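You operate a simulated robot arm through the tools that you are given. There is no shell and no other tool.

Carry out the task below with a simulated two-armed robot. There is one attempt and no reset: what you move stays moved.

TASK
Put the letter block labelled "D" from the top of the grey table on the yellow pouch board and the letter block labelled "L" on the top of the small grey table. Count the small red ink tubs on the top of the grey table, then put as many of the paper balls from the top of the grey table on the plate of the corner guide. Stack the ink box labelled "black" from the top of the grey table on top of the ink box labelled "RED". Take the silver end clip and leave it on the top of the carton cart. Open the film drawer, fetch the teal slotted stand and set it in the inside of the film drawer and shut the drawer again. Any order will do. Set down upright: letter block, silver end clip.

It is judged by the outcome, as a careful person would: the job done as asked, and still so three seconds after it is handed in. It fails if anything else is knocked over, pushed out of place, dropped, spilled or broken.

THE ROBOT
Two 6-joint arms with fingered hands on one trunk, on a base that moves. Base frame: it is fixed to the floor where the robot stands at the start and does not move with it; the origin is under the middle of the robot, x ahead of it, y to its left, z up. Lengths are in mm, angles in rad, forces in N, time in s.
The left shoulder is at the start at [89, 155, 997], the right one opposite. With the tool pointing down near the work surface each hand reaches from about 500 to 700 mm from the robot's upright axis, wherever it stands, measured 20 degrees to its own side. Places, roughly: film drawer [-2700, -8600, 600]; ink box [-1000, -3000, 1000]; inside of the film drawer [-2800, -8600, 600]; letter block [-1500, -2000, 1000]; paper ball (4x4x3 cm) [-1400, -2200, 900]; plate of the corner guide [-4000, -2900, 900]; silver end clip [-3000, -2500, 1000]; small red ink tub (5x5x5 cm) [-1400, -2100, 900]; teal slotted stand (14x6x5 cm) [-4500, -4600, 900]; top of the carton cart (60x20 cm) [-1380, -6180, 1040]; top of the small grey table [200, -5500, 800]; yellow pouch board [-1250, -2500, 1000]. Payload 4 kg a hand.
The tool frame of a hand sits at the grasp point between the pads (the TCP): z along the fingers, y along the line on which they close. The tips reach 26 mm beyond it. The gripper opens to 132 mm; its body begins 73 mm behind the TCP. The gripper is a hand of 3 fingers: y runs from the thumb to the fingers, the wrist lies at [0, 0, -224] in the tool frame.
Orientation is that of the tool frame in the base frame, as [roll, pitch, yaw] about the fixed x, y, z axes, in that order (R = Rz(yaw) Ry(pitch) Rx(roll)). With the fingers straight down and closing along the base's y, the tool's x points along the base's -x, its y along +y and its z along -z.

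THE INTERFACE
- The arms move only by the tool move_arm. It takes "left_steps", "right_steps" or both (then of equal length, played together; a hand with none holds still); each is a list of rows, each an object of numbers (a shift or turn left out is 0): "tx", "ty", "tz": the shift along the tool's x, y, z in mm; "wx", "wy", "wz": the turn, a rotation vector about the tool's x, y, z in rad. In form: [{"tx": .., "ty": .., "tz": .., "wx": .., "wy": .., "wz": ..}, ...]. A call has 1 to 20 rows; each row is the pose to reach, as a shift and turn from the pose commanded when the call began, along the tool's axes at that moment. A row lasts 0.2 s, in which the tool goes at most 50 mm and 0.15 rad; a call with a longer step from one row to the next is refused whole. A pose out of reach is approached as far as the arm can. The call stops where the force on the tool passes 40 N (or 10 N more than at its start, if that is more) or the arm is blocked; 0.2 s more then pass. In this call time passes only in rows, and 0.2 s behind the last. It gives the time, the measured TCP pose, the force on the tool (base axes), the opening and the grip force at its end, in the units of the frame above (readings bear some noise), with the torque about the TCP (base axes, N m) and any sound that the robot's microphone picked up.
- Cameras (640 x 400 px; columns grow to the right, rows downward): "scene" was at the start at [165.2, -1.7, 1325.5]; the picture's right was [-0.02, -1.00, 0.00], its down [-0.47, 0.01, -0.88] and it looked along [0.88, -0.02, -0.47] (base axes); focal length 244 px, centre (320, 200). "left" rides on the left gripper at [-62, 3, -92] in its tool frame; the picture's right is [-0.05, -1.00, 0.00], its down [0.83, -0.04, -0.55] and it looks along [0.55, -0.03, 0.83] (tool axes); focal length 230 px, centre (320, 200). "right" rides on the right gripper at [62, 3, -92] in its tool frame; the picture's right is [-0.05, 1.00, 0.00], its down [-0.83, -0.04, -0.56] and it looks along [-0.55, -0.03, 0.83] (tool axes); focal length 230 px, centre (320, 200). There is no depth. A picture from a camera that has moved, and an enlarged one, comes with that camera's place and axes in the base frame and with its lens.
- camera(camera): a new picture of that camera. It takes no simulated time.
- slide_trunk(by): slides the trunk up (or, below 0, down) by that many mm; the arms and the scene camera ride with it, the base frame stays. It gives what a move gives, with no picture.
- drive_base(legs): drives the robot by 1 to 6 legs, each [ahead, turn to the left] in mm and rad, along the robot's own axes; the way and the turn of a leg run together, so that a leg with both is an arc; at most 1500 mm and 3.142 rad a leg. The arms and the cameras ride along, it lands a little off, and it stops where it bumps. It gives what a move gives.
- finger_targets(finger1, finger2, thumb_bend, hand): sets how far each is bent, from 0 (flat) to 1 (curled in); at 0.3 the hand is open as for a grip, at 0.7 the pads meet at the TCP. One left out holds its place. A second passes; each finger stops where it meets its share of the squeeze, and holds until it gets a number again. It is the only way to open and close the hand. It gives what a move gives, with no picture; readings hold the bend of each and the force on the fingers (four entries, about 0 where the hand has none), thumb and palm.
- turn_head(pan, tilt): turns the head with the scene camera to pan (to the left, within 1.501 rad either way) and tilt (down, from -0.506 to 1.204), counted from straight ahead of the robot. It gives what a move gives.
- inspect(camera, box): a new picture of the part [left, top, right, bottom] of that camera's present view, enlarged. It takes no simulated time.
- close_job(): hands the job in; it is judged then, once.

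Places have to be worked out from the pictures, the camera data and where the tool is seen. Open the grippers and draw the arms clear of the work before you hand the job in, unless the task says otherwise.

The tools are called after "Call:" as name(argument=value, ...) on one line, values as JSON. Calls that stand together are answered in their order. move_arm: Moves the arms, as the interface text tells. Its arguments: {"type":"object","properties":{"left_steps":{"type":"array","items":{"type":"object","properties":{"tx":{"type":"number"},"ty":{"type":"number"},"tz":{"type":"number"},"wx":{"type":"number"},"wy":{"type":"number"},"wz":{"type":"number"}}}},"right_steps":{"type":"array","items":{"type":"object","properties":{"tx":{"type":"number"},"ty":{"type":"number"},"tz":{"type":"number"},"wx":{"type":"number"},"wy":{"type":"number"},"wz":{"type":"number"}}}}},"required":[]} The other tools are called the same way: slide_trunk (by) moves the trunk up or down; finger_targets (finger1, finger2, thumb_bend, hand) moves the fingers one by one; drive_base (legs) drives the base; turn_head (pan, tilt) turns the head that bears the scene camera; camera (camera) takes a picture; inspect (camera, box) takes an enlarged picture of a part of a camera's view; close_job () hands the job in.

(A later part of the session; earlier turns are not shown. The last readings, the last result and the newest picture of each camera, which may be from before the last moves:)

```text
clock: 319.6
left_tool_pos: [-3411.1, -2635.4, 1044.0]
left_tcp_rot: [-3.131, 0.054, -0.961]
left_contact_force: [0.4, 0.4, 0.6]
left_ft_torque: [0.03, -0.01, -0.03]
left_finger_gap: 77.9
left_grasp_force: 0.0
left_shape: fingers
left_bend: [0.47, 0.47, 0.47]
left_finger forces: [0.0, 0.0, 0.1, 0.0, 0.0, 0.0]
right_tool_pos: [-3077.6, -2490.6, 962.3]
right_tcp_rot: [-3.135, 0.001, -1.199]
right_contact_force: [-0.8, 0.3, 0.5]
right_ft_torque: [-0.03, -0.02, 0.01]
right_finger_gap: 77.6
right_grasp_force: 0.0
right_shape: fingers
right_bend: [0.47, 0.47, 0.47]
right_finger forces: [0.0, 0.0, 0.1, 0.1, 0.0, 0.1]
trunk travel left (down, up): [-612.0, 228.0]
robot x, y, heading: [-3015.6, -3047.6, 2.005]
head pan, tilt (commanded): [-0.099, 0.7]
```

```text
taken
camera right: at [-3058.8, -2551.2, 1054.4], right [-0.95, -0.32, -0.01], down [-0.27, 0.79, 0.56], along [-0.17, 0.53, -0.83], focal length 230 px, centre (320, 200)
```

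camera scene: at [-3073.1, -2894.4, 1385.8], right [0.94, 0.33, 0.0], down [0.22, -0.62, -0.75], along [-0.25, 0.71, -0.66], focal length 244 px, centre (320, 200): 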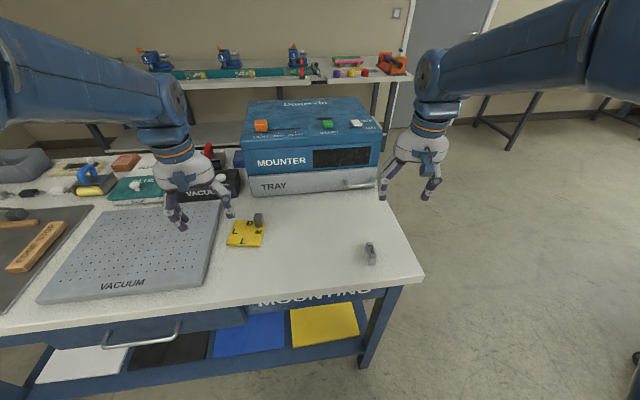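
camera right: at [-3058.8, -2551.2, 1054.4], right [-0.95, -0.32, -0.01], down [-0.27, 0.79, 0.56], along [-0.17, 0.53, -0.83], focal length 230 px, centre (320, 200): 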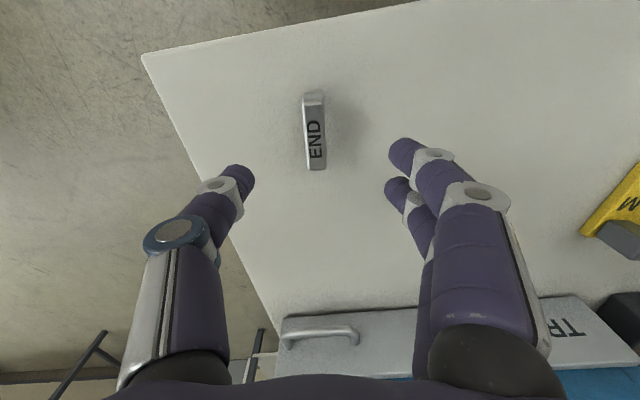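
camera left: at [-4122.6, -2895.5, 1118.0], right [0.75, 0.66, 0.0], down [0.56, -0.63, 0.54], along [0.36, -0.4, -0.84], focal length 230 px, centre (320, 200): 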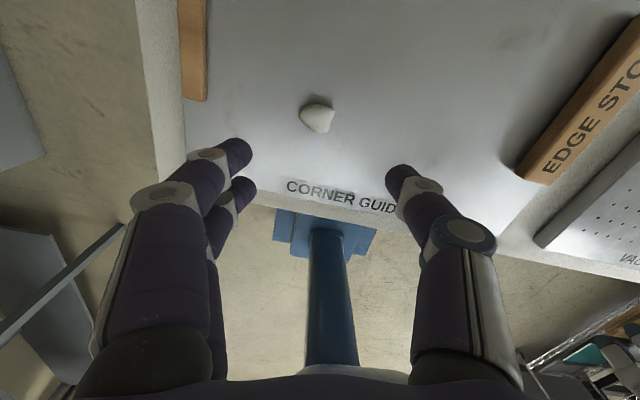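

The clip centre is at about (-3072,-2494), axis matched. I narrow the fingers and descend to TCP z≈908 so the fingertips pinch its top bar.

Call:
finger_targets(hand="right", finger1=0.53, finger2=0.53, thumb_bend=0.53)

Call:
move_arm(right_steps=[{"tx": 2, "ty": -1, "tz": 10}, {"tx": 4, "ty": -2, "tz": 20}, {"tx": 5, "ty": -3, "tz": 30}, {"tx": 5, "ty": -3.4, "tz": 40}, {"tx": 5, "ty": -3.4, "tz": 48}, {"tx": 5, "ty": -3.4, "tz": 54}])

Call:
camera(camera="right")

Call:
inspect(camera="scene", box=[310, 170, 430, 280])

```text
clock: 320.6
left_tool_pos: [-3411.4, -2635.5, 1044.4]
left_tcp_rot: [-3.132, 0.054, -0.961]
left_contact_force: [-0.7, -0.2, 0.3]
left_ft_torque: [0.0, 0.03, 0.03]
left_finger_gap: 77.7
left_grasp_force: 0.0
left_shape: fingers
left_bend: [0.47, 0.47, 0.47]
left_finger forces: [0.0, 0.0, 0.0, 0.0, 0.0, 0.0]
right_tool_pos: [-3079.0, -2491.2, 963.0]
right_tcp_rot: [-3.136, 0.001, -1.197]
right_contact_force: [0.5, -0.3, -0.2]
right_ft_torque: [0.01, 0.0, -0.01]
right_finger_gap: 58.3
right_grasp_force: 0.0
right_shape: fingers
right_bend: [0.53, 0.53, 0.53]
right_finger forces: [0.0, 0.1, 0.1, 0.0, 0.0, 0.1]
trunk travel left (down, up): [-612.0, 228.0]
robot x, y, heading: [-3012.7, -3043.7, 2.008]
head pan, tilt (commanded): [-0.099, 0.7]
```

```text
clock: 321.9
left_tool_pos: [-3411.8, -2635.3, 1042.3]
left_tcp_rot: [-3.132, 0.053, -0.961]
left_contact_force: [-0.6, -0.7, 0.1]
left_ft_torque: [0.02, -0.01, 0.01]
left_finger_gap: 77.8
left_grasp_force: 0.1
left_shape: fingers
left_bend: [0.47, 0.47, 0.47]
left_finger forces: [0.0, 0.0, 0.0, 0.0, 0.1, 0.0]
right_tool_pos: [-3071.9, -2494.4, 908.6]
right_tcp_rot: [-3.134, 0.002, -1.202]
right_contact_force: [-0.3, -1.2, 0.2]
right_ft_torque: [0.01, -0.01, 0.0]
right_finger_gap: 58.5
right_grasp_force: 0.1
right_shape: fingers
right_bend: [0.53, 0.53, 0.53]
right_finger forces: [0.0, 0.1, 0.0, 0.1, 0.0, 0.0]
trunk travel left (down, up): [-612.0, 228.0]
robot x, y, heading: [-3011.4, -3045.3, 2.008]
head pan, tilt (commanded): [-0.099, 0.7]
```

```text
taken
camera right: at [-3052.6, -2554.1, 999.9], right [-0.95, -0.32, -0.01], down [-0.27, 0.79, 0.56], along [-0.17, 0.53, -0.83], focal length 230 px, centre (320, 200)
```

right: 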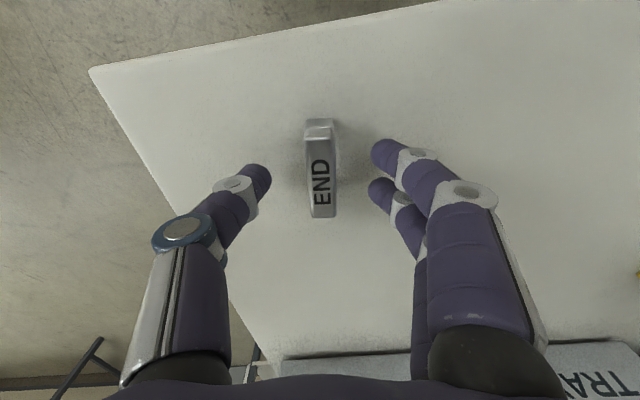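

```text
3.64 times, centred on (370, 225) of scene
camera zoom: at [-3072.4, -2894.2, 1385.8], right [0.94, 0.33, 0.0], down [0.22, -0.62, -0.75], along [-0.25, 0.71, -0.66], focal length 888 px, centre (138, 109)
```

zoom: 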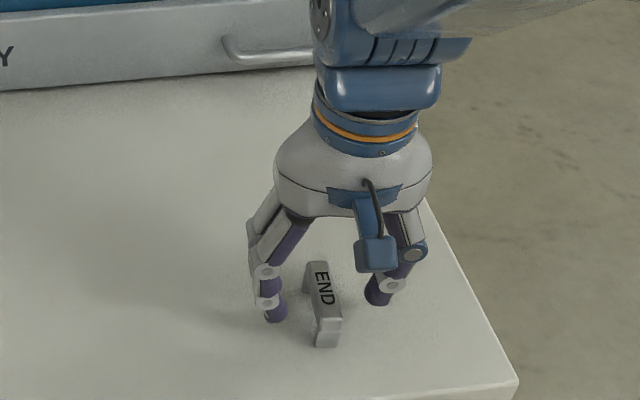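

Well centred between fingertips and thumb. I lower 3 mm more and close gently on the top bar.

Call:
move_arm(right_steps=[{"tz": 3, "tx": -2}])

Call:
finger_targets(hand="right", finger1=0.66, finger2=0.66, thumb_bend=0.66)

Call:
camera(camera="right")

```text
clock: 322.4
left_tool_pos: [-3411.1, -2634.6, 1043.4]
left_tcp_rot: [-3.131, 0.054, -0.962]
left_contact_force: [1.2, -0.3, 0.0]
left_ft_torque: [0.02, 0.01, 0.01]
left_finger_gap: 77.9
left_grasp_force: 0.1
left_shape: fingers
left_bend: [0.47, 0.47, 0.47]
left_finger forces: [0.1, 0.0, 0.1, 0.0, 0.0, 0.1]
right_tool_pos: [-3073.6, -2491.8, 904.7]
right_tcp_rot: [-3.134, 0.001, -1.198]
right_contact_force: [0.3, 0.2, 0.5]
right_ft_torque: [0.01, -0.03, 0.02]
right_finger_gap: 58.6
right_grasp_force: 0.1
right_shape: fingers
right_bend: [0.53, 0.53, 0.53]
right_finger forces: [0.0, 0.0, 0.0, 0.0, 0.0, 0.0]
trunk travel left (down, up): [-612.0, 228.0]
robot x, y, heading: [-3012.2, -3042.9, 2.002]
head pan, tilt (commanded): [-0.099, 0.7]
```

```text
clock: 323.4
left_tool_pos: [-3410.8, -2635.4, 1043.4]
left_tcp_rot: [-3.133, 0.052, -0.962]
left_contact_force: [0.2, 0.4, 0.0]
left_ft_torque: [0.02, 0.03, -0.02]
left_finger_gap: 77.7
left_grasp_force: 0.1
left_shape: fingers
left_bend: [0.47, 0.47, 0.47]
left_finger forces: [0.1, 0.0, 0.0, 0.0, 0.0, 0.0]
right_tool_pos: [-3073.4, -2491.6, 905.3]
right_tcp_rot: [-3.134, 0.001, -1.199]
right_contact_force: [0.5, -0.3, -0.3]
right_ft_torque: [-0.05, 0.04, 0.0]
right_finger_gap: 18.5
right_grasp_force: 0.5
right_shape: fingers
right_bend: [0.65, 0.65, 0.66]
right_finger forces: [0.2, 0.4, 0.1, 0.1, 0.7, 0.0]
trunk travel left (down, up): [-612.0, 228.0]
robot x, y, heading: [-3014.8, -3044.9, 2.004]
head pan, tilt (commanded): [-0.099, 0.7]
```

```text
taken
camera right: at [-3053.3, -2552.2, 997.1], right [-0.95, -0.32, -0.01], down [-0.27, 0.79, 0.56], along [-0.17, 0.53, -0.83], focal length 230 px, centre (320, 200)
```

right: 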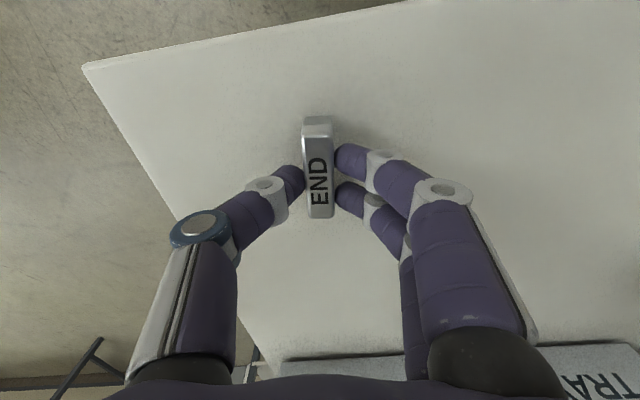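

All three tips touch the bar at an 18 mm gap. I tighten and lift slightly.

Call:
finger_targets(hand="right", finger1=0.75, finger2=0.75, thumb_bend=0.75)

Call:
move_arm(right_steps=[{"tz": -5}, {"tz": -12}, {"tz": -20}, {"tz": -30}])

Call:
camera(camera="right")

Call:
inspect(camera="scene", box=[310, 170, 430, 280])

```text
clock: 324.4
left_tool_pos: [-3411.5, -2635.5, 1043.1]
left_tcp_rot: [-3.133, 0.051, -0.96]
left_contact_force: [-0.5, -0.4, -0.2]
left_ft_torque: [0.01, -0.04, 0.03]
left_finger_gap: 77.8
left_grasp_force: 0.0
left_shape: fingers
left_bend: [0.47, 0.47, 0.47]
left_finger forces: [0.0, 0.1, 0.0, 0.0, 0.0, 0.0]
right_tool_pos: [-3072.5, -2494.1, 905.2]
right_tcp_rot: [-3.134, 0.001, -1.199]
right_contact_force: [0.4, 1.0, -0.2]
right_ft_torque: [0.02, 0.0, 0.03]
right_finger_gap: 14.8
right_grasp_force: 15.2
right_shape: fingers
right_bend: [0.72, 0.72, 0.68]
right_finger forces: [7.4, 7.4, 0.0, 0.1, 14.9, 0.1]
trunk travel left (down, up): [-612.0, 228.0]
robot x, y, heading: [-3012.1, -3041.8, 2.0]
head pan, tilt (commanded): [-0.099, 0.7]
```

```text
clock: 325.4
left_tool_pos: [-3412.2, -2635.7, 1043.4]
left_tcp_rot: [-3.132, 0.053, -0.961]
left_contact_force: [-0.1, -0.2, 0.8]
left_ft_torque: [0.0, 0.0, 0.03]
left_finger_gap: 77.8
left_grasp_force: 0.0
left_shape: fingers
left_bend: [0.47, 0.47, 0.47]
left_finger forces: [0.0, 0.0, 0.1, 0.0, 0.0, 0.0]
right_tool_pos: [-3072.6, -2492.3, 935.0]
right_tcp_rot: [-3.132, 0.002, -1.196]
right_contact_force: [0.4, 0.8, -0.5]
right_ft_torque: [0.01, -0.01, 0.01]
right_finger_gap: 15.0
right_grasp_force: 14.7
right_shape: fingers
right_bend: [0.72, 0.72, 0.68]
right_finger forces: [7.4, 7.4, 0.0, 0.0, 14.8, 0.0]
trunk travel left (down, up): [-612.0, 228.0]
robot x, y, heading: [-3014.9, -3046.4, 2.006]
head pan, tilt (commanded): [-0.099, 0.7]
```

```text
taken
camera right: at [-3052.9, -2551.8, 1026.5], right [-0.95, -0.32, -0.01], down [-0.27, 0.79, 0.56], along [-0.17, 0.53, -0.83], focal length 230 px, centre (320, 200)
```

right: 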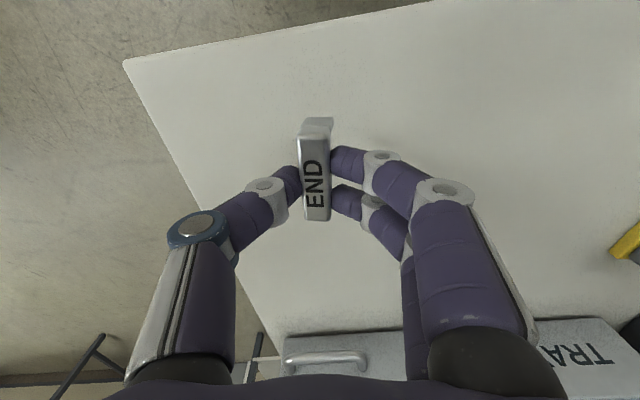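

```text
3.64 times, centred on (370, 225) of scene
camera zoom: at [-3072.2, -2894.6, 1385.9], right [0.94, 0.33, 0.0], down [0.22, -0.62, -0.75], along [-0.25, 0.71, -0.66], focal length 888 px, centre (138, 109)
```

zoom: 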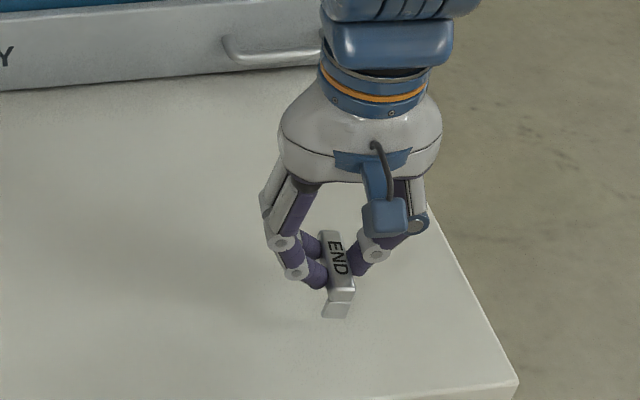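

The clip is held upright. I raise it 120 mm and bring the trunk up a bit for travel, then head for the "L" block with the left hand.

Call:
move_arm(right_steps=[{"tz": -12}, {"tz": -24}, {"tz": -36}, {"tz": -48}, {"tz": -60}, {"tz": -72}, {"tz": -84}, {"tz": -96}, {"tz": -108}, {"tz": -120}])

Call:
slide_trunk(by=25)

Call:
slide_trunk(by=25)

Call:
camera(camera="right")

```text
clock: 327.6
left_tool_pos: [-3410.4, -2635.9, 1043.5]
left_tcp_rot: [-3.133, 0.055, -0.963]
left_contact_force: [-1.0, -0.1, -0.7]
left_ft_torque: [0.01, 0.01, 0.0]
left_finger_gap: 77.6
left_grasp_force: 0.0
left_shape: fingers
left_bend: [0.47, 0.47, 0.47]
left_finger forces: [0.0, 0.0, 0.1, 0.0, 0.1, 0.1]
right_tool_pos: [-3071.5, -2495.6, 1056.0]
right_tcp_rot: [-3.134, 0.002, -1.198]
right_contact_force: [-0.4, 0.0, -0.2]
right_ft_torque: [0.05, -0.01, 0.0]
right_finger_gap: 15.1
right_grasp_force: 15.1
right_shape: fingers
right_bend: [0.72, 0.72, 0.68]
right_finger forces: [7.5, 7.4, 0.1, 0.1, 14.8, 0.1]
trunk travel left (down, up): [-612.0, 228.0]
robot x, y, heading: [-3013.8, -3044.9, 2.008]
head pan, tilt (commanded): [-0.099, 0.7]
```

```text
clock: 328.3
left_tool_pos: [-3411.2, -2635.4, 1068.5]
left_tcp_rot: [-3.133, 0.052, -0.961]
left_contact_force: [-0.8, 0.0, -0.4]
left_ft_torque: [-0.02, -0.01, 0.01]
left_finger_gap: 78.0
left_grasp_force: 0.1
left_shape: fingers
left_bend: [0.47, 0.47, 0.47]
left_finger forces: [0.0, 0.0, 0.0, 0.0, 0.1, 0.1]
right_tool_pos: [-3072.6, -2494.0, 1081.2]
right_tcp_rot: [-3.135, 0.003, -1.197]
right_contact_force: [0.4, 0.2, -0.5]
right_ft_torque: [0.03, 0.0, 0.0]
right_finger_gap: 14.8
right_grasp_force: 14.9
right_shape: fingers
right_bend: [0.72, 0.72, 0.68]
right_finger forces: [7.5, 7.3, 0.0, 0.1, 14.8, 0.0]
trunk travel left (down, up): [-637.0, 203.0]
robot x, y, heading: [-3011.0, -3048.4, 2.002]
head pan, tilt (commanded): [-0.099, 0.7]
```

```text
clock: 329.0
left_tool_pos: [-3412.3, -2635.9, 1093.9]
left_tcp_rot: [-3.133, 0.053, -0.962]
left_contact_force: [0.2, -0.9, 1.4]
left_ft_torque: [-0.01, -0.01, 0.01]
left_finger_gap: 77.7
left_grasp_force: 0.0
left_shape: fingers
left_bend: [0.47, 0.47, 0.47]
left_finger forces: [0.1, 0.0, 0.1, 0.1, 0.1, 0.0]
right_tool_pos: [-3071.7, -2494.1, 1106.5]
right_tcp_rot: [-3.136, 0.001, -1.198]
right_contact_force: [-0.6, -0.3, -0.2]
right_ft_torque: [0.02, -0.02, -0.02]
right_finger_gap: 14.6
right_grasp_force: 14.9
right_shape: fingers
right_bend: [0.72, 0.72, 0.68]
right_finger forces: [7.4, 7.4, 0.0, 0.1, 14.8, 0.0]
trunk travel left (down, up): [-662.0, 178.0]
robot x, y, heading: [-3013.3, -3043.3, 2.005]
head pan, tilt (commanded): [-0.099, 0.7]
```

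```text
taken
camera right: at [-3051.9, -2553.6, 1197.9], right [-0.95, -0.32, -0.01], down [-0.27, 0.79, 0.56], along [-0.17, 0.53, -0.83], focal length 230 px, centre (320, 200)
```

right: 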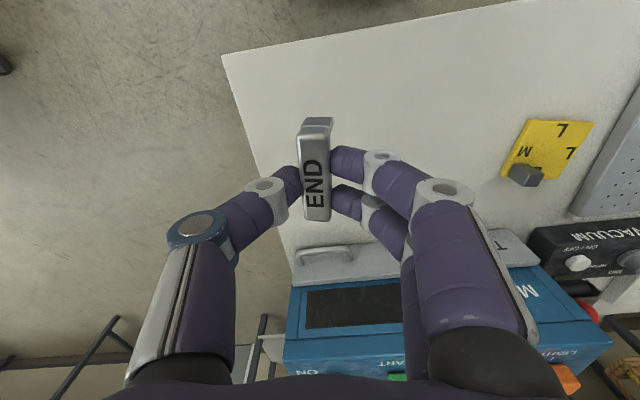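

Secure. I turn right toward the grey table in gentle legs.

Call:
drive_base(legs=[[0, -0.37], [0, -0.37], [0, -0.37], [0, -0.36]])

```text
clock: 334.2
left_tool_pos: [-2633.1, -2613.4, 1093.3]
left_tcp_rot: [-3.133, 0.053, -2.451]
left_contact_force: [-0.5, -0.2, 0.5]
left_ft_torque: [0.02, 0.0, 0.02]
left_finger_gap: 77.5
left_grasp_force: 0.1
left_shape: fingers
left_bend: [0.47, 0.47, 0.47]
left_finger forces: [0.0, 0.0, 0.0, 0.1, 0.0, 0.0]
right_tool_pos: [-2466.3, -2940.7, 1104.7]
right_tcp_rot: [-3.135, 0.002, -2.689]
right_contact_force: [-0.2, 0.2, 0.8]
right_ft_torque: [0.01, -0.04, 0.03]
right_finger_gap: 14.9
right_grasp_force: 14.4
right_shape: fingers
right_bend: [0.72, 0.72, 0.68]
right_finger forces: [7.4, 7.4, 0.0, 0.0, 14.8, 0.1]
trunk travel left (down, up): [-662.0, 178.0]
robot x, y, heading: [-3013.9, -3034.7, 0.519]
head pan, tilt (commanded): [-0.099, 0.7]
```

Heading is right. I drive 850 mm toward the grey table, then re-check.

Call:
drive_base(legs=[[100, 0], [150, 0], [200, 0], [200, 0], [200, 0]])

Call:
turn_head(pan=0.0, tilt=0.7)

Call:
camera(camera="scene")

```text
clock: 339.9
left_tool_pos: [-1919.5, -2197.1, 1103.1]
left_tcp_rot: [-3.128, 0.073, -2.442]
left_contact_force: [-0.5, 0.3, 0.9]
left_ft_torque: [0.01, 0.02, 0.02]
left_finger_gap: 77.6
left_grasp_force: 0.1
left_shape: fingers
left_bend: [0.47, 0.47, 0.47]
left_finger forces: [0.0, 0.1, 0.1, 0.1, 0.1, 0.0]
right_tool_pos: [-1748.2, -2523.1, 1116.4]
right_tcp_rot: [-3.137, 0.021, -2.679]
right_contact_force: [0.9, 0.1, 0.0]
right_ft_torque: [-0.01, -0.03, -0.04]
right_finger_gap: 14.8
right_grasp_force: 14.5
right_shape: fingers
right_bend: [0.72, 0.72, 0.68]
right_finger forces: [7.1, 7.1, 0.1, 0.0, 14.3, 0.0]
trunk travel left (down, up): [-662.0, 178.0]
robot x, y, heading: [-2276.2, -2613.2, 0.521]
head pan, tilt (commanded): [-0.099, 0.7]
```

```text
clock: 340.6
left_tool_pos: [-1933.9, -2204.9, 1111.3]
left_tcp_rot: [-3.127, 0.088, -2.441]
left_contact_force: [0.4, -0.4, 0.3]
left_ft_torque: [0.02, 0.03, -0.03]
left_finger_gap: 77.9
left_grasp_force: 0.1
left_shape: fingers
left_bend: [0.47, 0.47, 0.47]
left_finger forces: [0.0, 0.1, 0.0, 0.0, 0.0, 0.0]
right_tool_pos: [-1762.4, -2532.8, 1124.4]
right_tcp_rot: [-3.137, 0.036, -2.679]
right_contact_force: [-0.3, 1.0, -0.4]
right_ft_torque: [-0.01, 0.02, -0.01]
right_finger_gap: 14.7
right_grasp_force: 14.4
right_shape: fingers
right_bend: [0.72, 0.72, 0.68]
right_finger forces: [7.1, 7.1, 0.1, 0.0, 14.3, 0.1]
trunk travel left (down, up): [-662.0, 178.0]
robot x, y, heading: [-2276.9, -2613.1, 0.529]
head pan, tilt (commanded): [0.0, 0.7]
```

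```text
taken
camera scene: at [-2138.8, -2529.7, 1435.6], right [0.5, -0.87, 0.0], down [-0.57, -0.33, -0.75], along [0.65, 0.38, -0.66], focal length 244 px, centre (320, 200)
```

scene: 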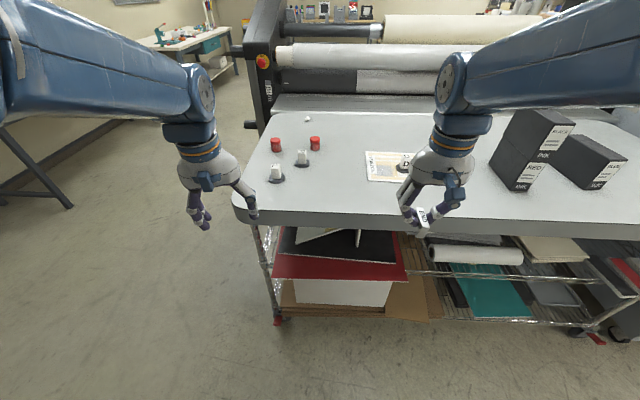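

All as left before. I approach the final 295 mm.

Call:
drive_base(legs=[[100, 0], [100, 0], [95, 0]])

Call:
inspect(camera="scene", box=[120, 130, 360, 290])

```text
clock: 343.2
left_tool_pos: [-1705.5, -2074.5, 1126.2]
left_tcp_rot: [-3.124, 0.12, -2.442]
left_contact_force: [0.4, 0.4, 0.9]
left_ft_torque: [-0.04, 0.07, 0.0]
left_finger_gap: 77.9
left_grasp_force: 0.0
left_shape: fingers
left_bend: [0.47, 0.47, 0.47]
left_finger forces: [0.1, 0.0, 0.1, 0.0, 0.1, 0.1]
right_tool_pos: [-1535.0, -2401.0, 1138.3]
right_tcp_rot: [-3.139, 0.067, -2.682]
right_contact_force: [0.8, -0.3, 0.7]
right_ft_torque: [-0.04, 0.04, 0.02]
right_finger_gap: 14.9
right_grasp_force: 14.2
right_shape: fingers
right_bend: [0.72, 0.72, 0.68]
right_finger forces: [7.2, 7.2, 0.0, 0.1, 14.4, 0.0]
trunk travel left (down, up): [-662.0, 178.0]
robot x, y, heading: [-2023.2, -2465.9, 0.52]
head pan, tilt (commanded): [0.0, 0.7]
```

```text
2.50 times, centred on (240, 210) of scene
camera zoom: at [-1926.2, -2407.2, 1440.8], right [0.5, -0.87, 0.0], down [-0.55, -0.32, -0.77], along [0.67, 0.39, -0.63], focal length 610 px, centre (520, 175)
```

zoom: 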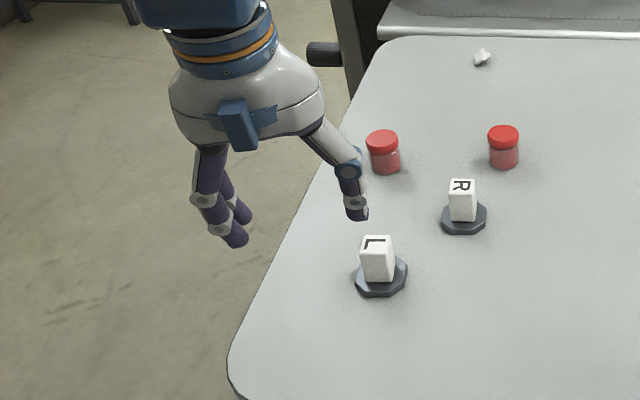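

L's base is at (-1610,-2041), faces roughly aligned with my heading. I move the left hand over it, levelling and aligning, to z≈1050.

Call:
move_arm(left_steps=[{"tx": -7, "ty": -3, "tz": 7, "wy": 0.01, "wz": 0.016}, {"tx": -15, "ty": -6, "tz": 15, "wy": 0.02, "wz": 0.032}, {"tx": -23, "ty": -9, "tz": 23, "wy": 0.03, "wz": 0.048}, {"tx": -31, "ty": -13, "tz": 31, "wy": 0.04, "wz": 0.064}, {"tx": -39, "ty": -16, "tz": 39, "wy": 0.05, "wz": 0.08}, {"tx": -47, "ty": -20, "tz": 47, "wy": 0.062, "wz": 0.096}, {"tx": -55, "ty": -23, "tz": 55, "wx": -0.01, "wy": 0.074, "wz": 0.112}, {"tx": -63, "ty": -27, "tz": 63, "wx": -0.012, "wy": 0.086, "wz": 0.128}, {"tx": -71, "ty": -30, "tz": 72, "wx": -0.014, "wy": 0.098, "wz": 0.144}, {"tx": -78, "ty": -33, "tz": 80, "wx": -0.016, "wy": 0.11, "wz": 0.162}, {"tx": -85, "ty": -36, "tz": 87, "wx": -0.0176, "wy": 0.12, "wz": 0.178}])

Call:
camera(camera="left")

```text
clock: 345.6
left_tool_pos: [-1595.2, -2034.3, 1039.9]
left_tcp_rot: [3.134, -0.017, -2.62]
left_contact_force: [0.0, -0.6, 0.1]
left_ft_torque: [0.0, 0.0, -0.03]
left_finger_gap: 77.8
left_grasp_force: 0.0
left_shape: fingers
left_bend: [0.47, 0.47, 0.47]
left_finger forces: [0.1, 0.0, 0.0, 0.1, 0.1, 0.0]
right_tool_pos: [-1521.0, -2394.1, 1110.6]
right_tcp_rot: [-3.133, 0.002, -2.682]
right_contact_force: [0.5, -0.3, -0.6]
right_ft_torque: [0.01, 0.02, -0.02]
right_finger_gap: 14.6
right_grasp_force: 13.6
right_shape: fingers
right_bend: [0.72, 0.72, 0.68]
right_finger forces: [7.1, 7.1, 0.0, 0.0, 14.3, 0.1]
trunk travel left (down, up): [-662.0, 178.0]
robot x, y, heading: [-2022.7, -2465.2, 0.525]
head pan, tilt (commanded): [0.0, 0.7]
```

```text
taken
camera left: at [-1541.5, -2000.6, 1132.3], right [0.54, -0.84, -0.01], down [-0.69, -0.45, 0.57], along [-0.48, -0.3, -0.82], focal length 230 px, centre (320, 200)
```

left: 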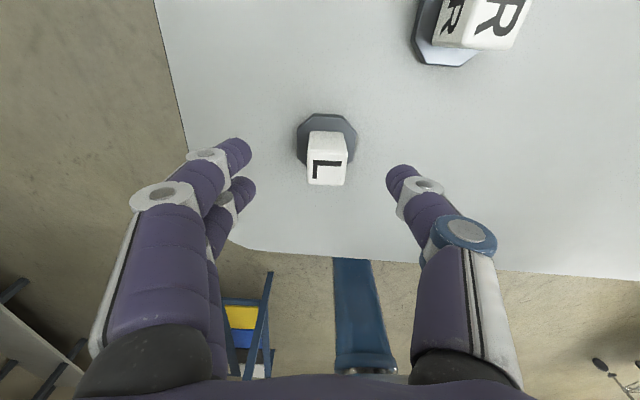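

L is ~14 mm nearer the robot and ~5 mm toward the thumb. I correct and descend to TCP z≈968, keeping the tips above its base.

Call:
move_arm(left_steps=[{"tx": 4, "ty": -2, "tz": 10, "wy": -0.008}, {"tx": 8, "ty": -4, "tz": 20, "wy": -0.017}, {"tx": 12, "ty": -5, "tz": 30, "wy": -0.017}, {"tx": 13, "ty": -5, "tz": 40, "wy": -0.017}, {"tx": 13, "ty": -5, "tz": 50, "wy": -0.017}, {"tx": 13, "ty": -5, "tz": 60, "wy": -0.017}, {"tx": 13, "ty": -5, "tz": 68, "wy": -0.017}])

Call:
camera(camera="left")

Call:
inspect(camera="scene", box=[180, 150, 340, 270])

```text
clock: 347.2
left_tool_pos: [-1604.4, -2043.2, 972.4]
left_tcp_rot: [3.133, 0.001, -2.618]
left_contact_force: [-0.2, -0.1, -0.5]
left_ft_torque: [-0.02, 0.02, 0.0]
left_finger_gap: 77.8
left_grasp_force: 0.0
left_shape: fingers
left_bend: [0.47, 0.47, 0.47]
left_finger forces: [0.1, 0.0, 0.0, 0.0, 0.0, 0.0]
right_tool_pos: [-1519.7, -2391.5, 1110.2]
right_tcp_rot: [-3.133, -0.001, -2.684]
right_contact_force: [-0.3, -0.2, -0.2]
right_ft_torque: [-0.03, -0.04, 0.0]
right_finger_gap: 15.2
right_grasp_force: 14.5
right_shape: fingers
right_bend: [0.72, 0.72, 0.68]
right_finger forces: [7.0, 7.2, 0.0, 0.0, 14.3, 0.0]
trunk travel left (down, up): [-662.0, 178.0]
robot x, y, heading: [-2023.1, -2465.2, 0.524]
head pan, tilt (commanded): [0.0, 0.7]
```

```text
taken
camera left: at [-1551.3, -2010.7, 1064.8], right [0.54, -0.84, -0.01], down [-0.7, -0.46, 0.56], along [-0.47, -0.3, -0.83], focal length 230 px, centre (320, 200)
```

left: 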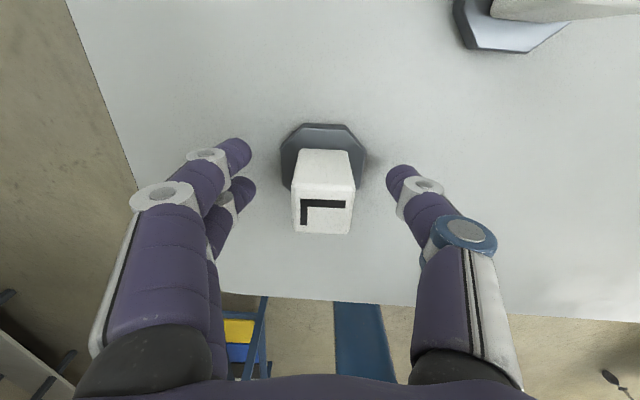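

```text
3.33 times, centred on (260, 210) of scene
camera zoom: at [-1883.7, -2382.6, 1435.8], right [0.5, -0.87, 0.0], down [-0.57, -0.33, -0.75], along [0.65, 0.38, -0.66], focal length 814 px, centre (520, 167)
```

zoom: 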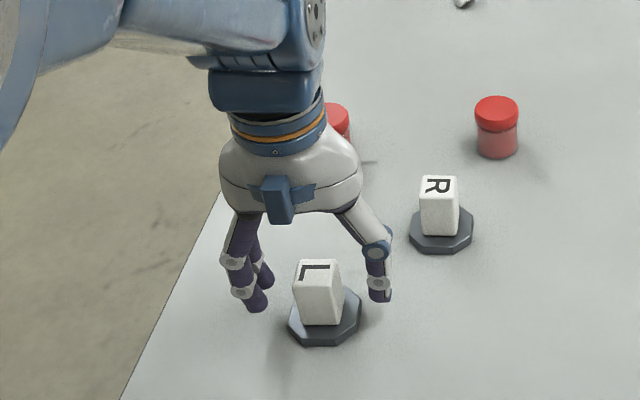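

Centred. I close on the block.

Call:
finger_targets(hand="left", finger1=0.6, finger2=0.6, thumb_bend=0.6)

Call:
finger_targets(hand="left", finger1=0.75, finger2=0.75, thumb_bend=0.75)

Call:
camera(camera="left")

```text
clock: 348.2
left_tool_pos: [-1603.3, -2042.3, 973.6]
left_tcp_rot: [3.131, 0.0, -2.618]
left_contact_force: [-0.3, 0.2, 0.7]
left_ft_torque: [-0.02, -0.05, 0.01]
left_finger_gap: 35.5
left_grasp_force: 0.0
left_shape: fingers
left_bend: [0.6, 0.6, 0.6]
left_finger forces: [0.1, 0.0, 0.0, 0.0, 0.1, 0.2]
right_tool_pos: [-1519.3, -2392.4, 1110.5]
right_tcp_rot: [-3.133, -0.002, -2.683]
right_contact_force: [0.5, -0.1, -0.8]
right_ft_torque: [-0.02, 0.0, -0.02]
right_finger_gap: 14.9
right_grasp_force: 14.3
right_shape: fingers
right_bend: [0.72, 0.72, 0.68]
right_finger forces: [7.1, 7.2, 0.0, 0.0, 14.3, 0.0]
trunk travel left (down, up): [-662.0, 178.0]
robot x, y, heading: [-2023.1, -2462.7, 0.522]
head pan, tilt (commanded): [0.0, 0.7]
```

```text
clock: 349.2
left_tool_pos: [-1603.6, -2042.9, 971.8]
left_tcp_rot: [3.133, -0.002, -2.618]
left_contact_force: [-0.3, 0.4, 0.5]
left_ft_torque: [0.02, 0.01, 0.01]
left_finger_gap: 28.0
left_grasp_force: 16.9
left_shape: fingers
left_bend: [0.63, 0.63, 0.65]
left_finger forces: [8.6, 8.4, 0.0, 0.0, 17.0, 0.0]
right_tool_pos: [-1518.9, -2393.6, 1109.4]
right_tcp_rot: [-3.133, -0.002, -2.683]
right_contact_force: [0.5, 0.3, 0.3]
right_ft_torque: [0.0, -0.01, 0.01]
right_finger_gap: 14.8
right_grasp_force: 14.4
right_shape: fingers
right_bend: [0.72, 0.72, 0.68]
right_finger forces: [7.1, 7.1, 0.0, 0.0, 14.3, 0.1]
trunk travel left (down, up): [-662.0, 178.0]
robot x, y, heading: [-2020.9, -2468.1, 0.524]
head pan, tilt (commanded): [0.0, 0.7]
```

```text
taken
camera left: at [-1551.3, -2010.6, 1064.5], right [0.54, -0.84, -0.01], down [-0.69, -0.46, 0.56], along [-0.47, -0.3, -0.83], focal length 230 px, centre (320, 200)
```

left: 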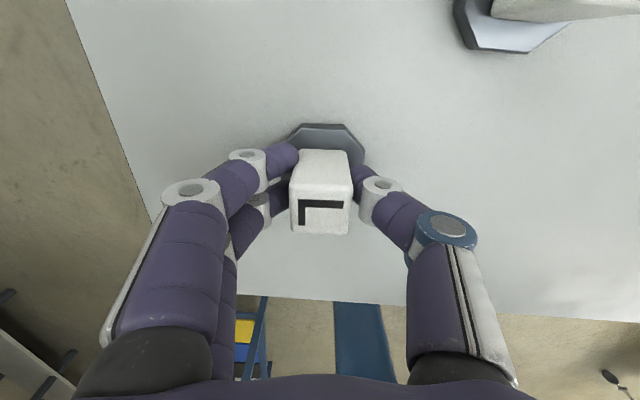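

Gripped at 17 N. I lift it ~115 mm slowly.

Call:
move_arm(left_steps=[{"tz": -5}, {"tz": -14}, {"tz": -25}, {"tz": -37}, {"tz": -49}, {"tz": -61}, {"tz": -73}, {"tz": -85}, {"tz": -97}, {"tz": -109}, {"tz": -118}])

Call:
camera(camera="scene")

```text
clock: 351.6
left_tool_pos: [-1603.7, -2044.2, 1089.5]
left_tcp_rot: [3.133, -0.001, -2.617]
left_contact_force: [0.2, 0.6, -2.9]
left_ft_torque: [0.0, -0.01, -0.01]
left_finger_gap: 27.8
left_grasp_force: 16.5
left_shape: fingers
left_bend: [0.63, 0.63, 0.65]
left_finger forces: [8.7, 8.5, 0.0, 0.0, 17.1, 0.0]
right_tool_pos: [-1518.7, -2392.8, 1109.6]
right_tcp_rot: [-3.133, -0.001, -2.683]
right_contact_force: [0.1, 0.6, -0.1]
right_ft_torque: [0.04, 0.03, -0.02]
right_finger_gap: 15.0
right_grasp_force: 13.8
right_shape: fingers
right_bend: [0.72, 0.72, 0.68]
right_finger forces: [7.1, 7.2, 0.0, 0.1, 14.3, 0.0]
trunk travel left (down, up): [-662.0, 178.0]
robot x, y, heading: [-2023.4, -2466.2, 0.521]
head pan, tilt (commanded): [0.0, 0.7]
```

```text
taken
camera scene: at [-1883.5, -2382.3, 1435.8], right [0.5, -0.87, 0.0], down [-0.57, -0.33, -0.75], along [0.65, 0.38, -0.66], focal length 244 px, centre (320, 200)
```

scene: 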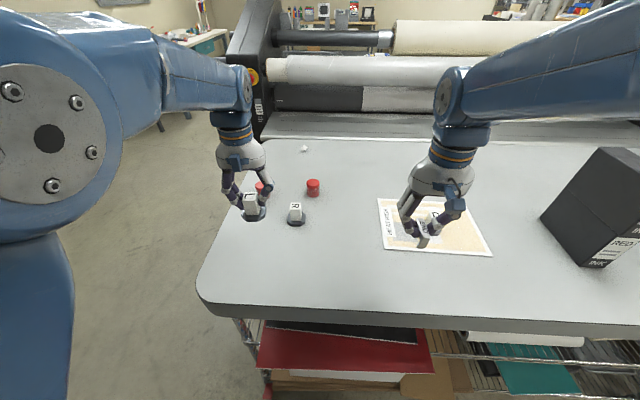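

L is held in the left hand, the clip in the right. I back away from the table in gentle legs.

Call:
drive_base(legs=[[-80, 0], [-100, 0], [-120, 0]])

```text
clock: 354.2
left_tool_pos: [-1827.8, -2179.3, 1064.4]
left_tcp_rot: [3.134, -0.043, -2.623]
left_contact_force: [1.3, 1.5, -5.8]
left_ft_torque: [-0.04, 0.05, 0.0]
left_finger_gap: 27.7
left_grasp_force: 17.3
left_shape: fingers
left_bend: [0.63, 0.63, 0.66]
left_finger forces: [9.0, 8.2, 0.0, 0.1, 17.1, 0.1]
right_tool_pos: [-1742.4, -2523.6, 1110.6]
right_tcp_rot: [-3.136, 0.01, -2.685]
right_contact_force: [1.3, 0.5, -1.2]
right_ft_torque: [-0.04, 0.12, -0.02]
right_finger_gap: 14.9
right_grasp_force: 13.9
right_shape: fingers
right_bend: [0.72, 0.72, 0.68]
right_finger forces: [7.1, 7.1, 0.1, 0.0, 14.3, 0.1]
trunk travel left (down, up): [-662.0, 178.0]
robot x, y, heading: [-2285.6, -2614.7, 0.519]
head pan, tilt (commanded): [0.0, 0.7]
```

Now I turn right to head down the aisle toward the carton cart.

Call:
drive_base(legs=[[0, -0.39], [0, -0.39], [0, -0.39], [0, -0.39], [0, -0.39]])

Call:
turn_head(pan=0.2, tilt=0.3)

Call:
camera(camera="scene")

```text
clock: 360.8
left_tool_pos: [-2044.9, -3154.8, 1087.0]
left_tcp_rot: [3.133, -0.004, 1.724]
left_contact_force: [0.6, -0.5, -3.7]
left_ft_torque: [-0.03, 0.04, 0.02]
left_finger_gap: 27.6
left_grasp_force: 17.0
left_shape: fingers
left_bend: [0.63, 0.63, 0.66]
left_finger forces: [8.8, 8.0, 0.0, 0.1, 16.8, 0.0]
right_tool_pos: [-2399.8, -3109.7, 1114.8]
right_tcp_rot: [-3.136, 0.007, 1.66]
right_contact_force: [-0.1, -0.2, -0.1]
right_ft_torque: [0.02, 0.0, 0.0]
right_finger_gap: 14.9
right_grasp_force: 14.4
right_shape: fingers
right_bend: [0.72, 0.72, 0.68]
right_finger forces: [7.3, 7.2, 0.0, 0.1, 14.3, 0.0]
trunk travel left (down, up): [-662.0, 178.0]
robot x, y, heading: [-2266.7, -2610.0, -1.417]
head pan, tilt (commanded): [0.0, 0.7]
```

```text
clock: 361.7
left_tool_pos: [-2048.3, -3135.0, 1097.4]
left_tcp_rot: [3.134, 0.015, 1.726]
left_contact_force: [0.1, 0.9, -2.6]
left_ft_torque: [-0.03, 0.0, 0.02]
left_finger_gap: 19.5
left_grasp_force: 14.7
left_shape: fingers
left_bend: [0.68, 0.62, 0.67]
left_finger forces: [6.1, 9.9, 0.1, 0.0, 12.9, 0.1]
right_tool_pos: [-2401.8, -3089.0, 1095.8]
right_tcp_rot: [-3.132, -0.053, 1.66]
right_contact_force: [-0.3, 0.3, 0.0]
right_ft_torque: [0.0, -0.01, -0.04]
right_finger_gap: 14.7
right_grasp_force: 14.1
right_shape: fingers
right_bend: [0.72, 0.72, 0.68]
right_finger forces: [7.0, 7.0, 0.1, 0.0, 14.1, 0.0]
trunk travel left (down, up): [-662.0, 178.0]
robot x, y, heading: [-2272.0, -2608.0, -1.418]
head pan, tilt (commanded): [0.201, 0.3]
```

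```text
taken
camera scene: at [-2225.5, -2771.7, 1471.9], right [-0.94, -0.35, 0.0], down [-0.11, 0.3, -0.95], along [0.33, -0.89, -0.31], focal length 244 px, centre (320, 200)
```

scene: 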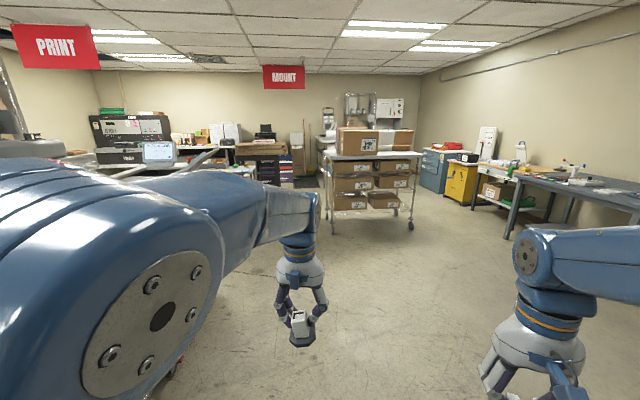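

The left grip reading changed (gap 27.6→19.5 mm), so the block may have shifted. I check it closely.

Call:
camera(camera="left")

Call:
inspect(camera="scene", box=[250, 240, 350, 360])

```text
taken
camera left: at [-2036.4, -3194.5, 1191.7], right [-0.98, -0.21, -0.01], down [-0.18, 0.82, 0.54], along [-0.1, 0.53, -0.84], focal length 230 px, centre (320, 200)
```

left: 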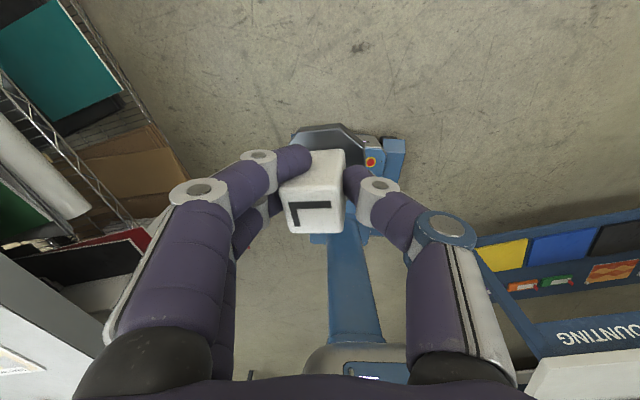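

```text
3.33 times, centred on (300, 300) of scene
camera zoom: at [-2225.5, -2771.7, 1471.9], right [-0.94, -0.35, 0.0], down [-0.11, 0.3, -0.95], along [0.33, -0.89, -0.31], focal length 814 px, centre (387, -133)
```

zoom: 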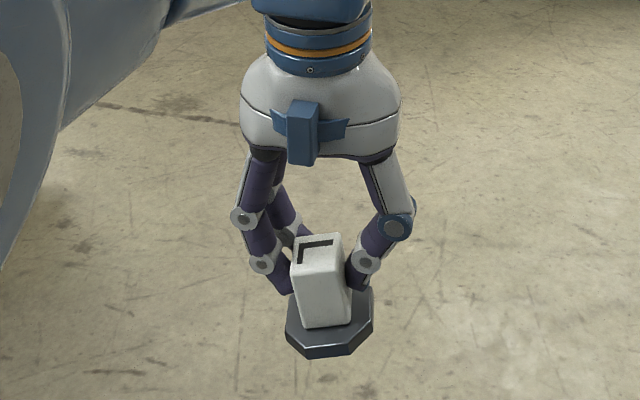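

The block has yawed in the grip because the front finger slipped past its edge. That's risky for a long drive, so I'll go back, set L down on the grey table and regrip it better centred. I turn back with small gentle legs.

Call:
drive_base(legs=[[0, 0.32], [0, 0.32], [0, 0.32], [0, 0.32], [0, 0.33], [0, 0.33]])

Call:
camera(camera="left")

```text
clock: 368.6
left_tool_pos: [-1851.9, -2215.9, 1097.2]
left_tcp_rot: [3.133, 0.015, -2.628]
left_contact_force: [-0.2, 0.4, -4.2]
left_ft_torque: [0.02, -0.03, -0.03]
left_finger_gap: 17.1
left_grasp_force: 13.3
left_shape: fingers
left_bend: [0.68, 0.62, 0.67]
left_finger forces: [3.9, 10.5, 0.1, 0.0, 12.8, 0.0]
right_tool_pos: [-1762.2, -2559.9, 1108.1]
right_tcp_rot: [-3.132, -0.031, -2.694]
right_contact_force: [-0.1, 0.6, -0.1]
right_ft_torque: [0.02, -0.04, 0.01]
right_finger_gap: 14.7
right_grasp_force: 13.8
right_shape: fingers
right_bend: [0.72, 0.72, 0.68]
right_finger forces: [6.9, 6.8, 0.1, 0.0, 13.8, 0.0]
trunk travel left (down, up): [-662.0, 178.0]
robot x, y, heading: [-2263.7, -2621.0, 0.512]
head pan, tilt (commanded): [0.201, 0.3]
```

```text
taken
camera left: at [-1800.4, -2185.1, 1190.9], right [0.54, -0.84, -0.01], down [-0.71, -0.45, 0.54], along [-0.46, -0.29, -0.84], focal length 230 px, centre (320, 200)
```

left: 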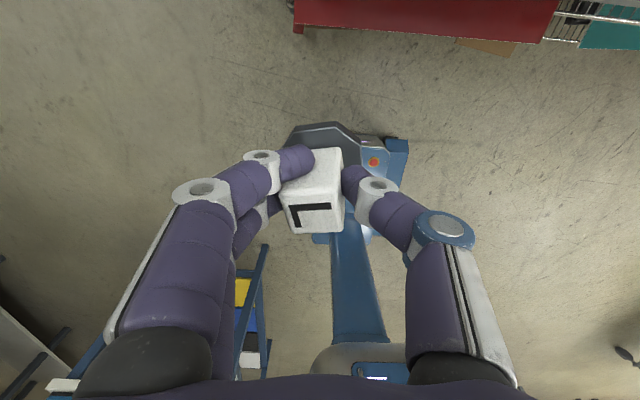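

Still held but creeping further. I roll forward gently to the table.

Call:
drive_base(legs=[[60, 0], [75, 0], [75, 0], [70, 0]])

Call:
turn_head(pan=0.0, tilt=0.7)

Call:
inspect(camera="scene", box=[120, 100, 400, 290])

Call:
camera(camera="left")

```text
clock: 371.4
left_tool_pos: [-1637.0, -2096.2, 1115.6]
left_tcp_rot: [3.133, 0.046, -2.629]
left_contact_force: [-1.3, -0.4, -2.6]
left_ft_torque: [0.01, -0.06, 0.03]
left_finger_gap: 8.8
left_grasp_force: 12.6
left_shape: fingers
left_bend: [0.71, 0.6, 0.68]
left_finger forces: [2.0, 11.1, 0.0, 0.1, 11.7, 0.0]
right_tool_pos: [-1549.6, -2442.2, 1094.3]
right_tcp_rot: [-3.129, -0.073, -2.694]
right_contact_force: [-0.7, -0.2, 0.4]
right_ft_torque: [0.01, -0.06, 0.03]
right_finger_gap: 14.4
right_grasp_force: 14.0
right_shape: fingers
right_bend: [0.72, 0.72, 0.68]
right_finger forces: [6.8, 7.0, 0.0, 0.1, 13.8, 0.0]
trunk travel left (down, up): [-662.0, 178.0]
robot x, y, heading: [-2018.4, -2479.1, 0.505]
head pan, tilt (commanded): [0.201, 0.3]
```

```text
clock: 372.3
left_tool_pos: [-1642.3, -2099.6, 1116.5]
left_tcp_rot: [3.134, 0.05, -2.626]
left_contact_force: [0.5, -0.3, -3.6]
left_ft_torque: [0.02, -0.03, 0.03]
left_finger_gap: 7.7
left_grasp_force: 11.8
left_shape: fingers
left_bend: [0.71, 0.6, 0.68]
left_finger forces: [0.9, 11.5, 0.0, 0.0, 11.1, 0.0]
right_tool_pos: [-1556.4, -2446.4, 1071.1]
right_tcp_rot: [-3.127, -0.144, -2.698]
right_contact_force: [-0.1, 0.6, -0.7]
right_ft_torque: [0.0, 0.01, 0.01]
right_finger_gap: 14.9
right_grasp_force: 14.0
right_shape: fingers
right_bend: [0.72, 0.72, 0.68]
right_finger forces: [7.0, 7.1, 0.0, 0.0, 14.0, 0.0]
trunk travel left (down, up): [-662.0, 178.0]
robot x, y, heading: [-2019.0, -2483.8, 0.512]
head pan, tilt (commanded): [0.0, 0.7]
```

```text
2.11 times, centred on (260, 195) of scene
camera zoom: at [-1879.5, -2404.7, 1436.1], right [0.49, -0.87, 0.0], down [-0.57, -0.32, -0.75], along [0.66, 0.37, -0.66], focal length 514 px, centre (446, 210)
```

zoom: 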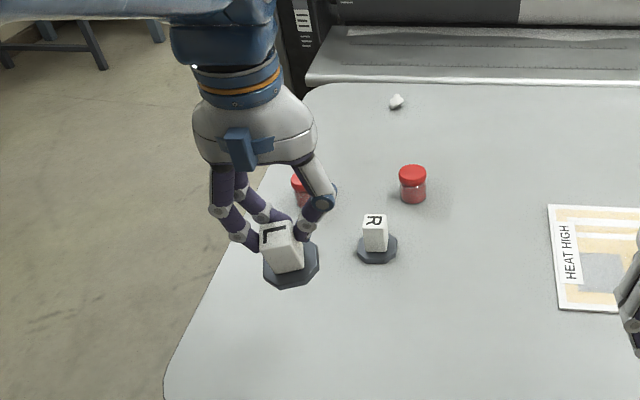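

```text
taken
camera left: at [-1594.5, -2069.3, 1212.9], right [0.54, -0.84, -0.01], down [-0.72, -0.46, 0.51], along [-0.43, -0.27, -0.86], focal length 230 px, centre (320, 200)
```

left: 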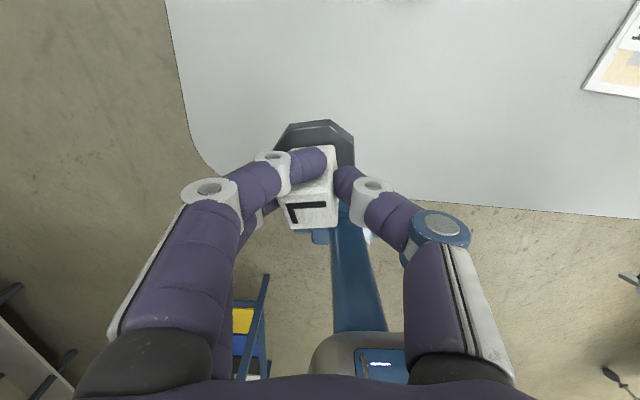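

Finger 1 is off the block; it's held by finger 2 and thumb only. I lower it right here onto the table (≈100 mm in from both edges), slowly.

Call:
move_arm(left_steps=[{"tz": 8, "wy": 0.005}, {"tz": 17, "wy": 0.01}, {"tz": 27, "wy": 0.015}, {"tz": 37, "wy": 0.02}, {"tz": 47, "wy": 0.025}, {"tz": 57, "wy": 0.03}, {"tz": 67, "wy": 0.035}, {"tz": 77, "wy": 0.04}, {"tz": 87, "wy": 0.045}, {"tz": 97, "wy": 0.05}, {"tz": 107, "wy": 0.05}, {"tz": 117, "wy": 0.05}, {"tz": 126, "wy": 0.05}])

Call:
inspect(camera="scene", box=[180, 140, 380, 280])

```text
clock: 375.1
left_tool_pos: [-1636.3, -2097.2, 991.4]
left_tcp_rot: [3.133, 0.001, -2.625]
left_contact_force: [0.6, -0.6, -3.8]
left_ft_torque: [0.02, -0.04, 0.01]
left_finger_gap: 7.5
left_grasp_force: 12.1
left_shape: fingers
left_bend: [0.71, 0.6, 0.68]
left_finger forces: [0.8, 11.4, 0.0, 0.0, 11.3, 0.1]
right_tool_pos: [-1554.9, -2445.2, 1070.6]
right_tcp_rot: [-3.125, -0.147, -2.697]
right_contact_force: [0.5, -0.1, 0.3]
right_ft_torque: [-0.05, 0.02, 0.01]
right_finger_gap: 15.1
right_grasp_force: 14.1
right_shape: fingers
right_bend: [0.72, 0.72, 0.68]
right_finger forces: [7.0, 7.0, 0.0, 0.0, 14.0, 0.1]
trunk travel left (down, up): [-662.0, 178.0]
robot x, y, heading: [-2023.5, -2487.1, 0.508]
head pan, tilt (commanded): [0.0, 0.7]
```

```text
2.86 times, centred on (280, 210) of scene
camera zoom: at [-1877.8, -2403.8, 1435.7], right [0.49, -0.87, 0.0], down [-0.57, -0.32, -0.75], along [0.66, 0.37, -0.66], focal length 698 px, centre (434, 171)
```

zoom: 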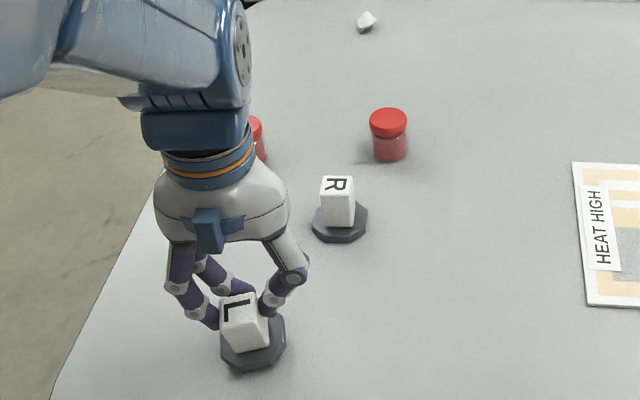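

Close to the table (base ≈20 mm above). I continue down in small steps to touchdown.

Call:
move_arm(left_steps=[{"tz": 5}, {"tz": 10}, {"tz": 14}])

```text
clock: 375.9
left_tool_pos: [-1637.1, -2095.3, 979.2]
left_tcp_rot: [3.131, 0.006, -2.627]
left_contact_force: [2.6, 0.8, 10.5]
left_ft_torque: [0.11, 0.19, -0.02]
left_finger_gap: 7.5
left_grasp_force: 15.0
left_shape: fingers
left_bend: [0.71, 0.63, 0.68]
left_finger forces: [2.0, 13.6, 0.0, 0.0, 14.6, 0.1]
right_tool_pos: [-1555.6, -2446.8, 1071.1]
right_tcp_rot: [-3.125, -0.145, -2.698]
right_contact_force: [0.1, -0.3, 0.2]
right_ft_torque: [0.01, 0.05, 0.0]
right_finger_gap: 14.3
right_grasp_force: 13.7
right_shape: fingers
right_bend: [0.72, 0.72, 0.68]
right_finger forces: [7.0, 6.9, 0.0, 0.1, 14.0, 0.0]
trunk travel left (down, up): [-662.0, 178.0]
robot x, y, heading: [-2021.0, -2481.1, 0.515]
head pan, tilt (commanded): [0.0, 0.7]
```

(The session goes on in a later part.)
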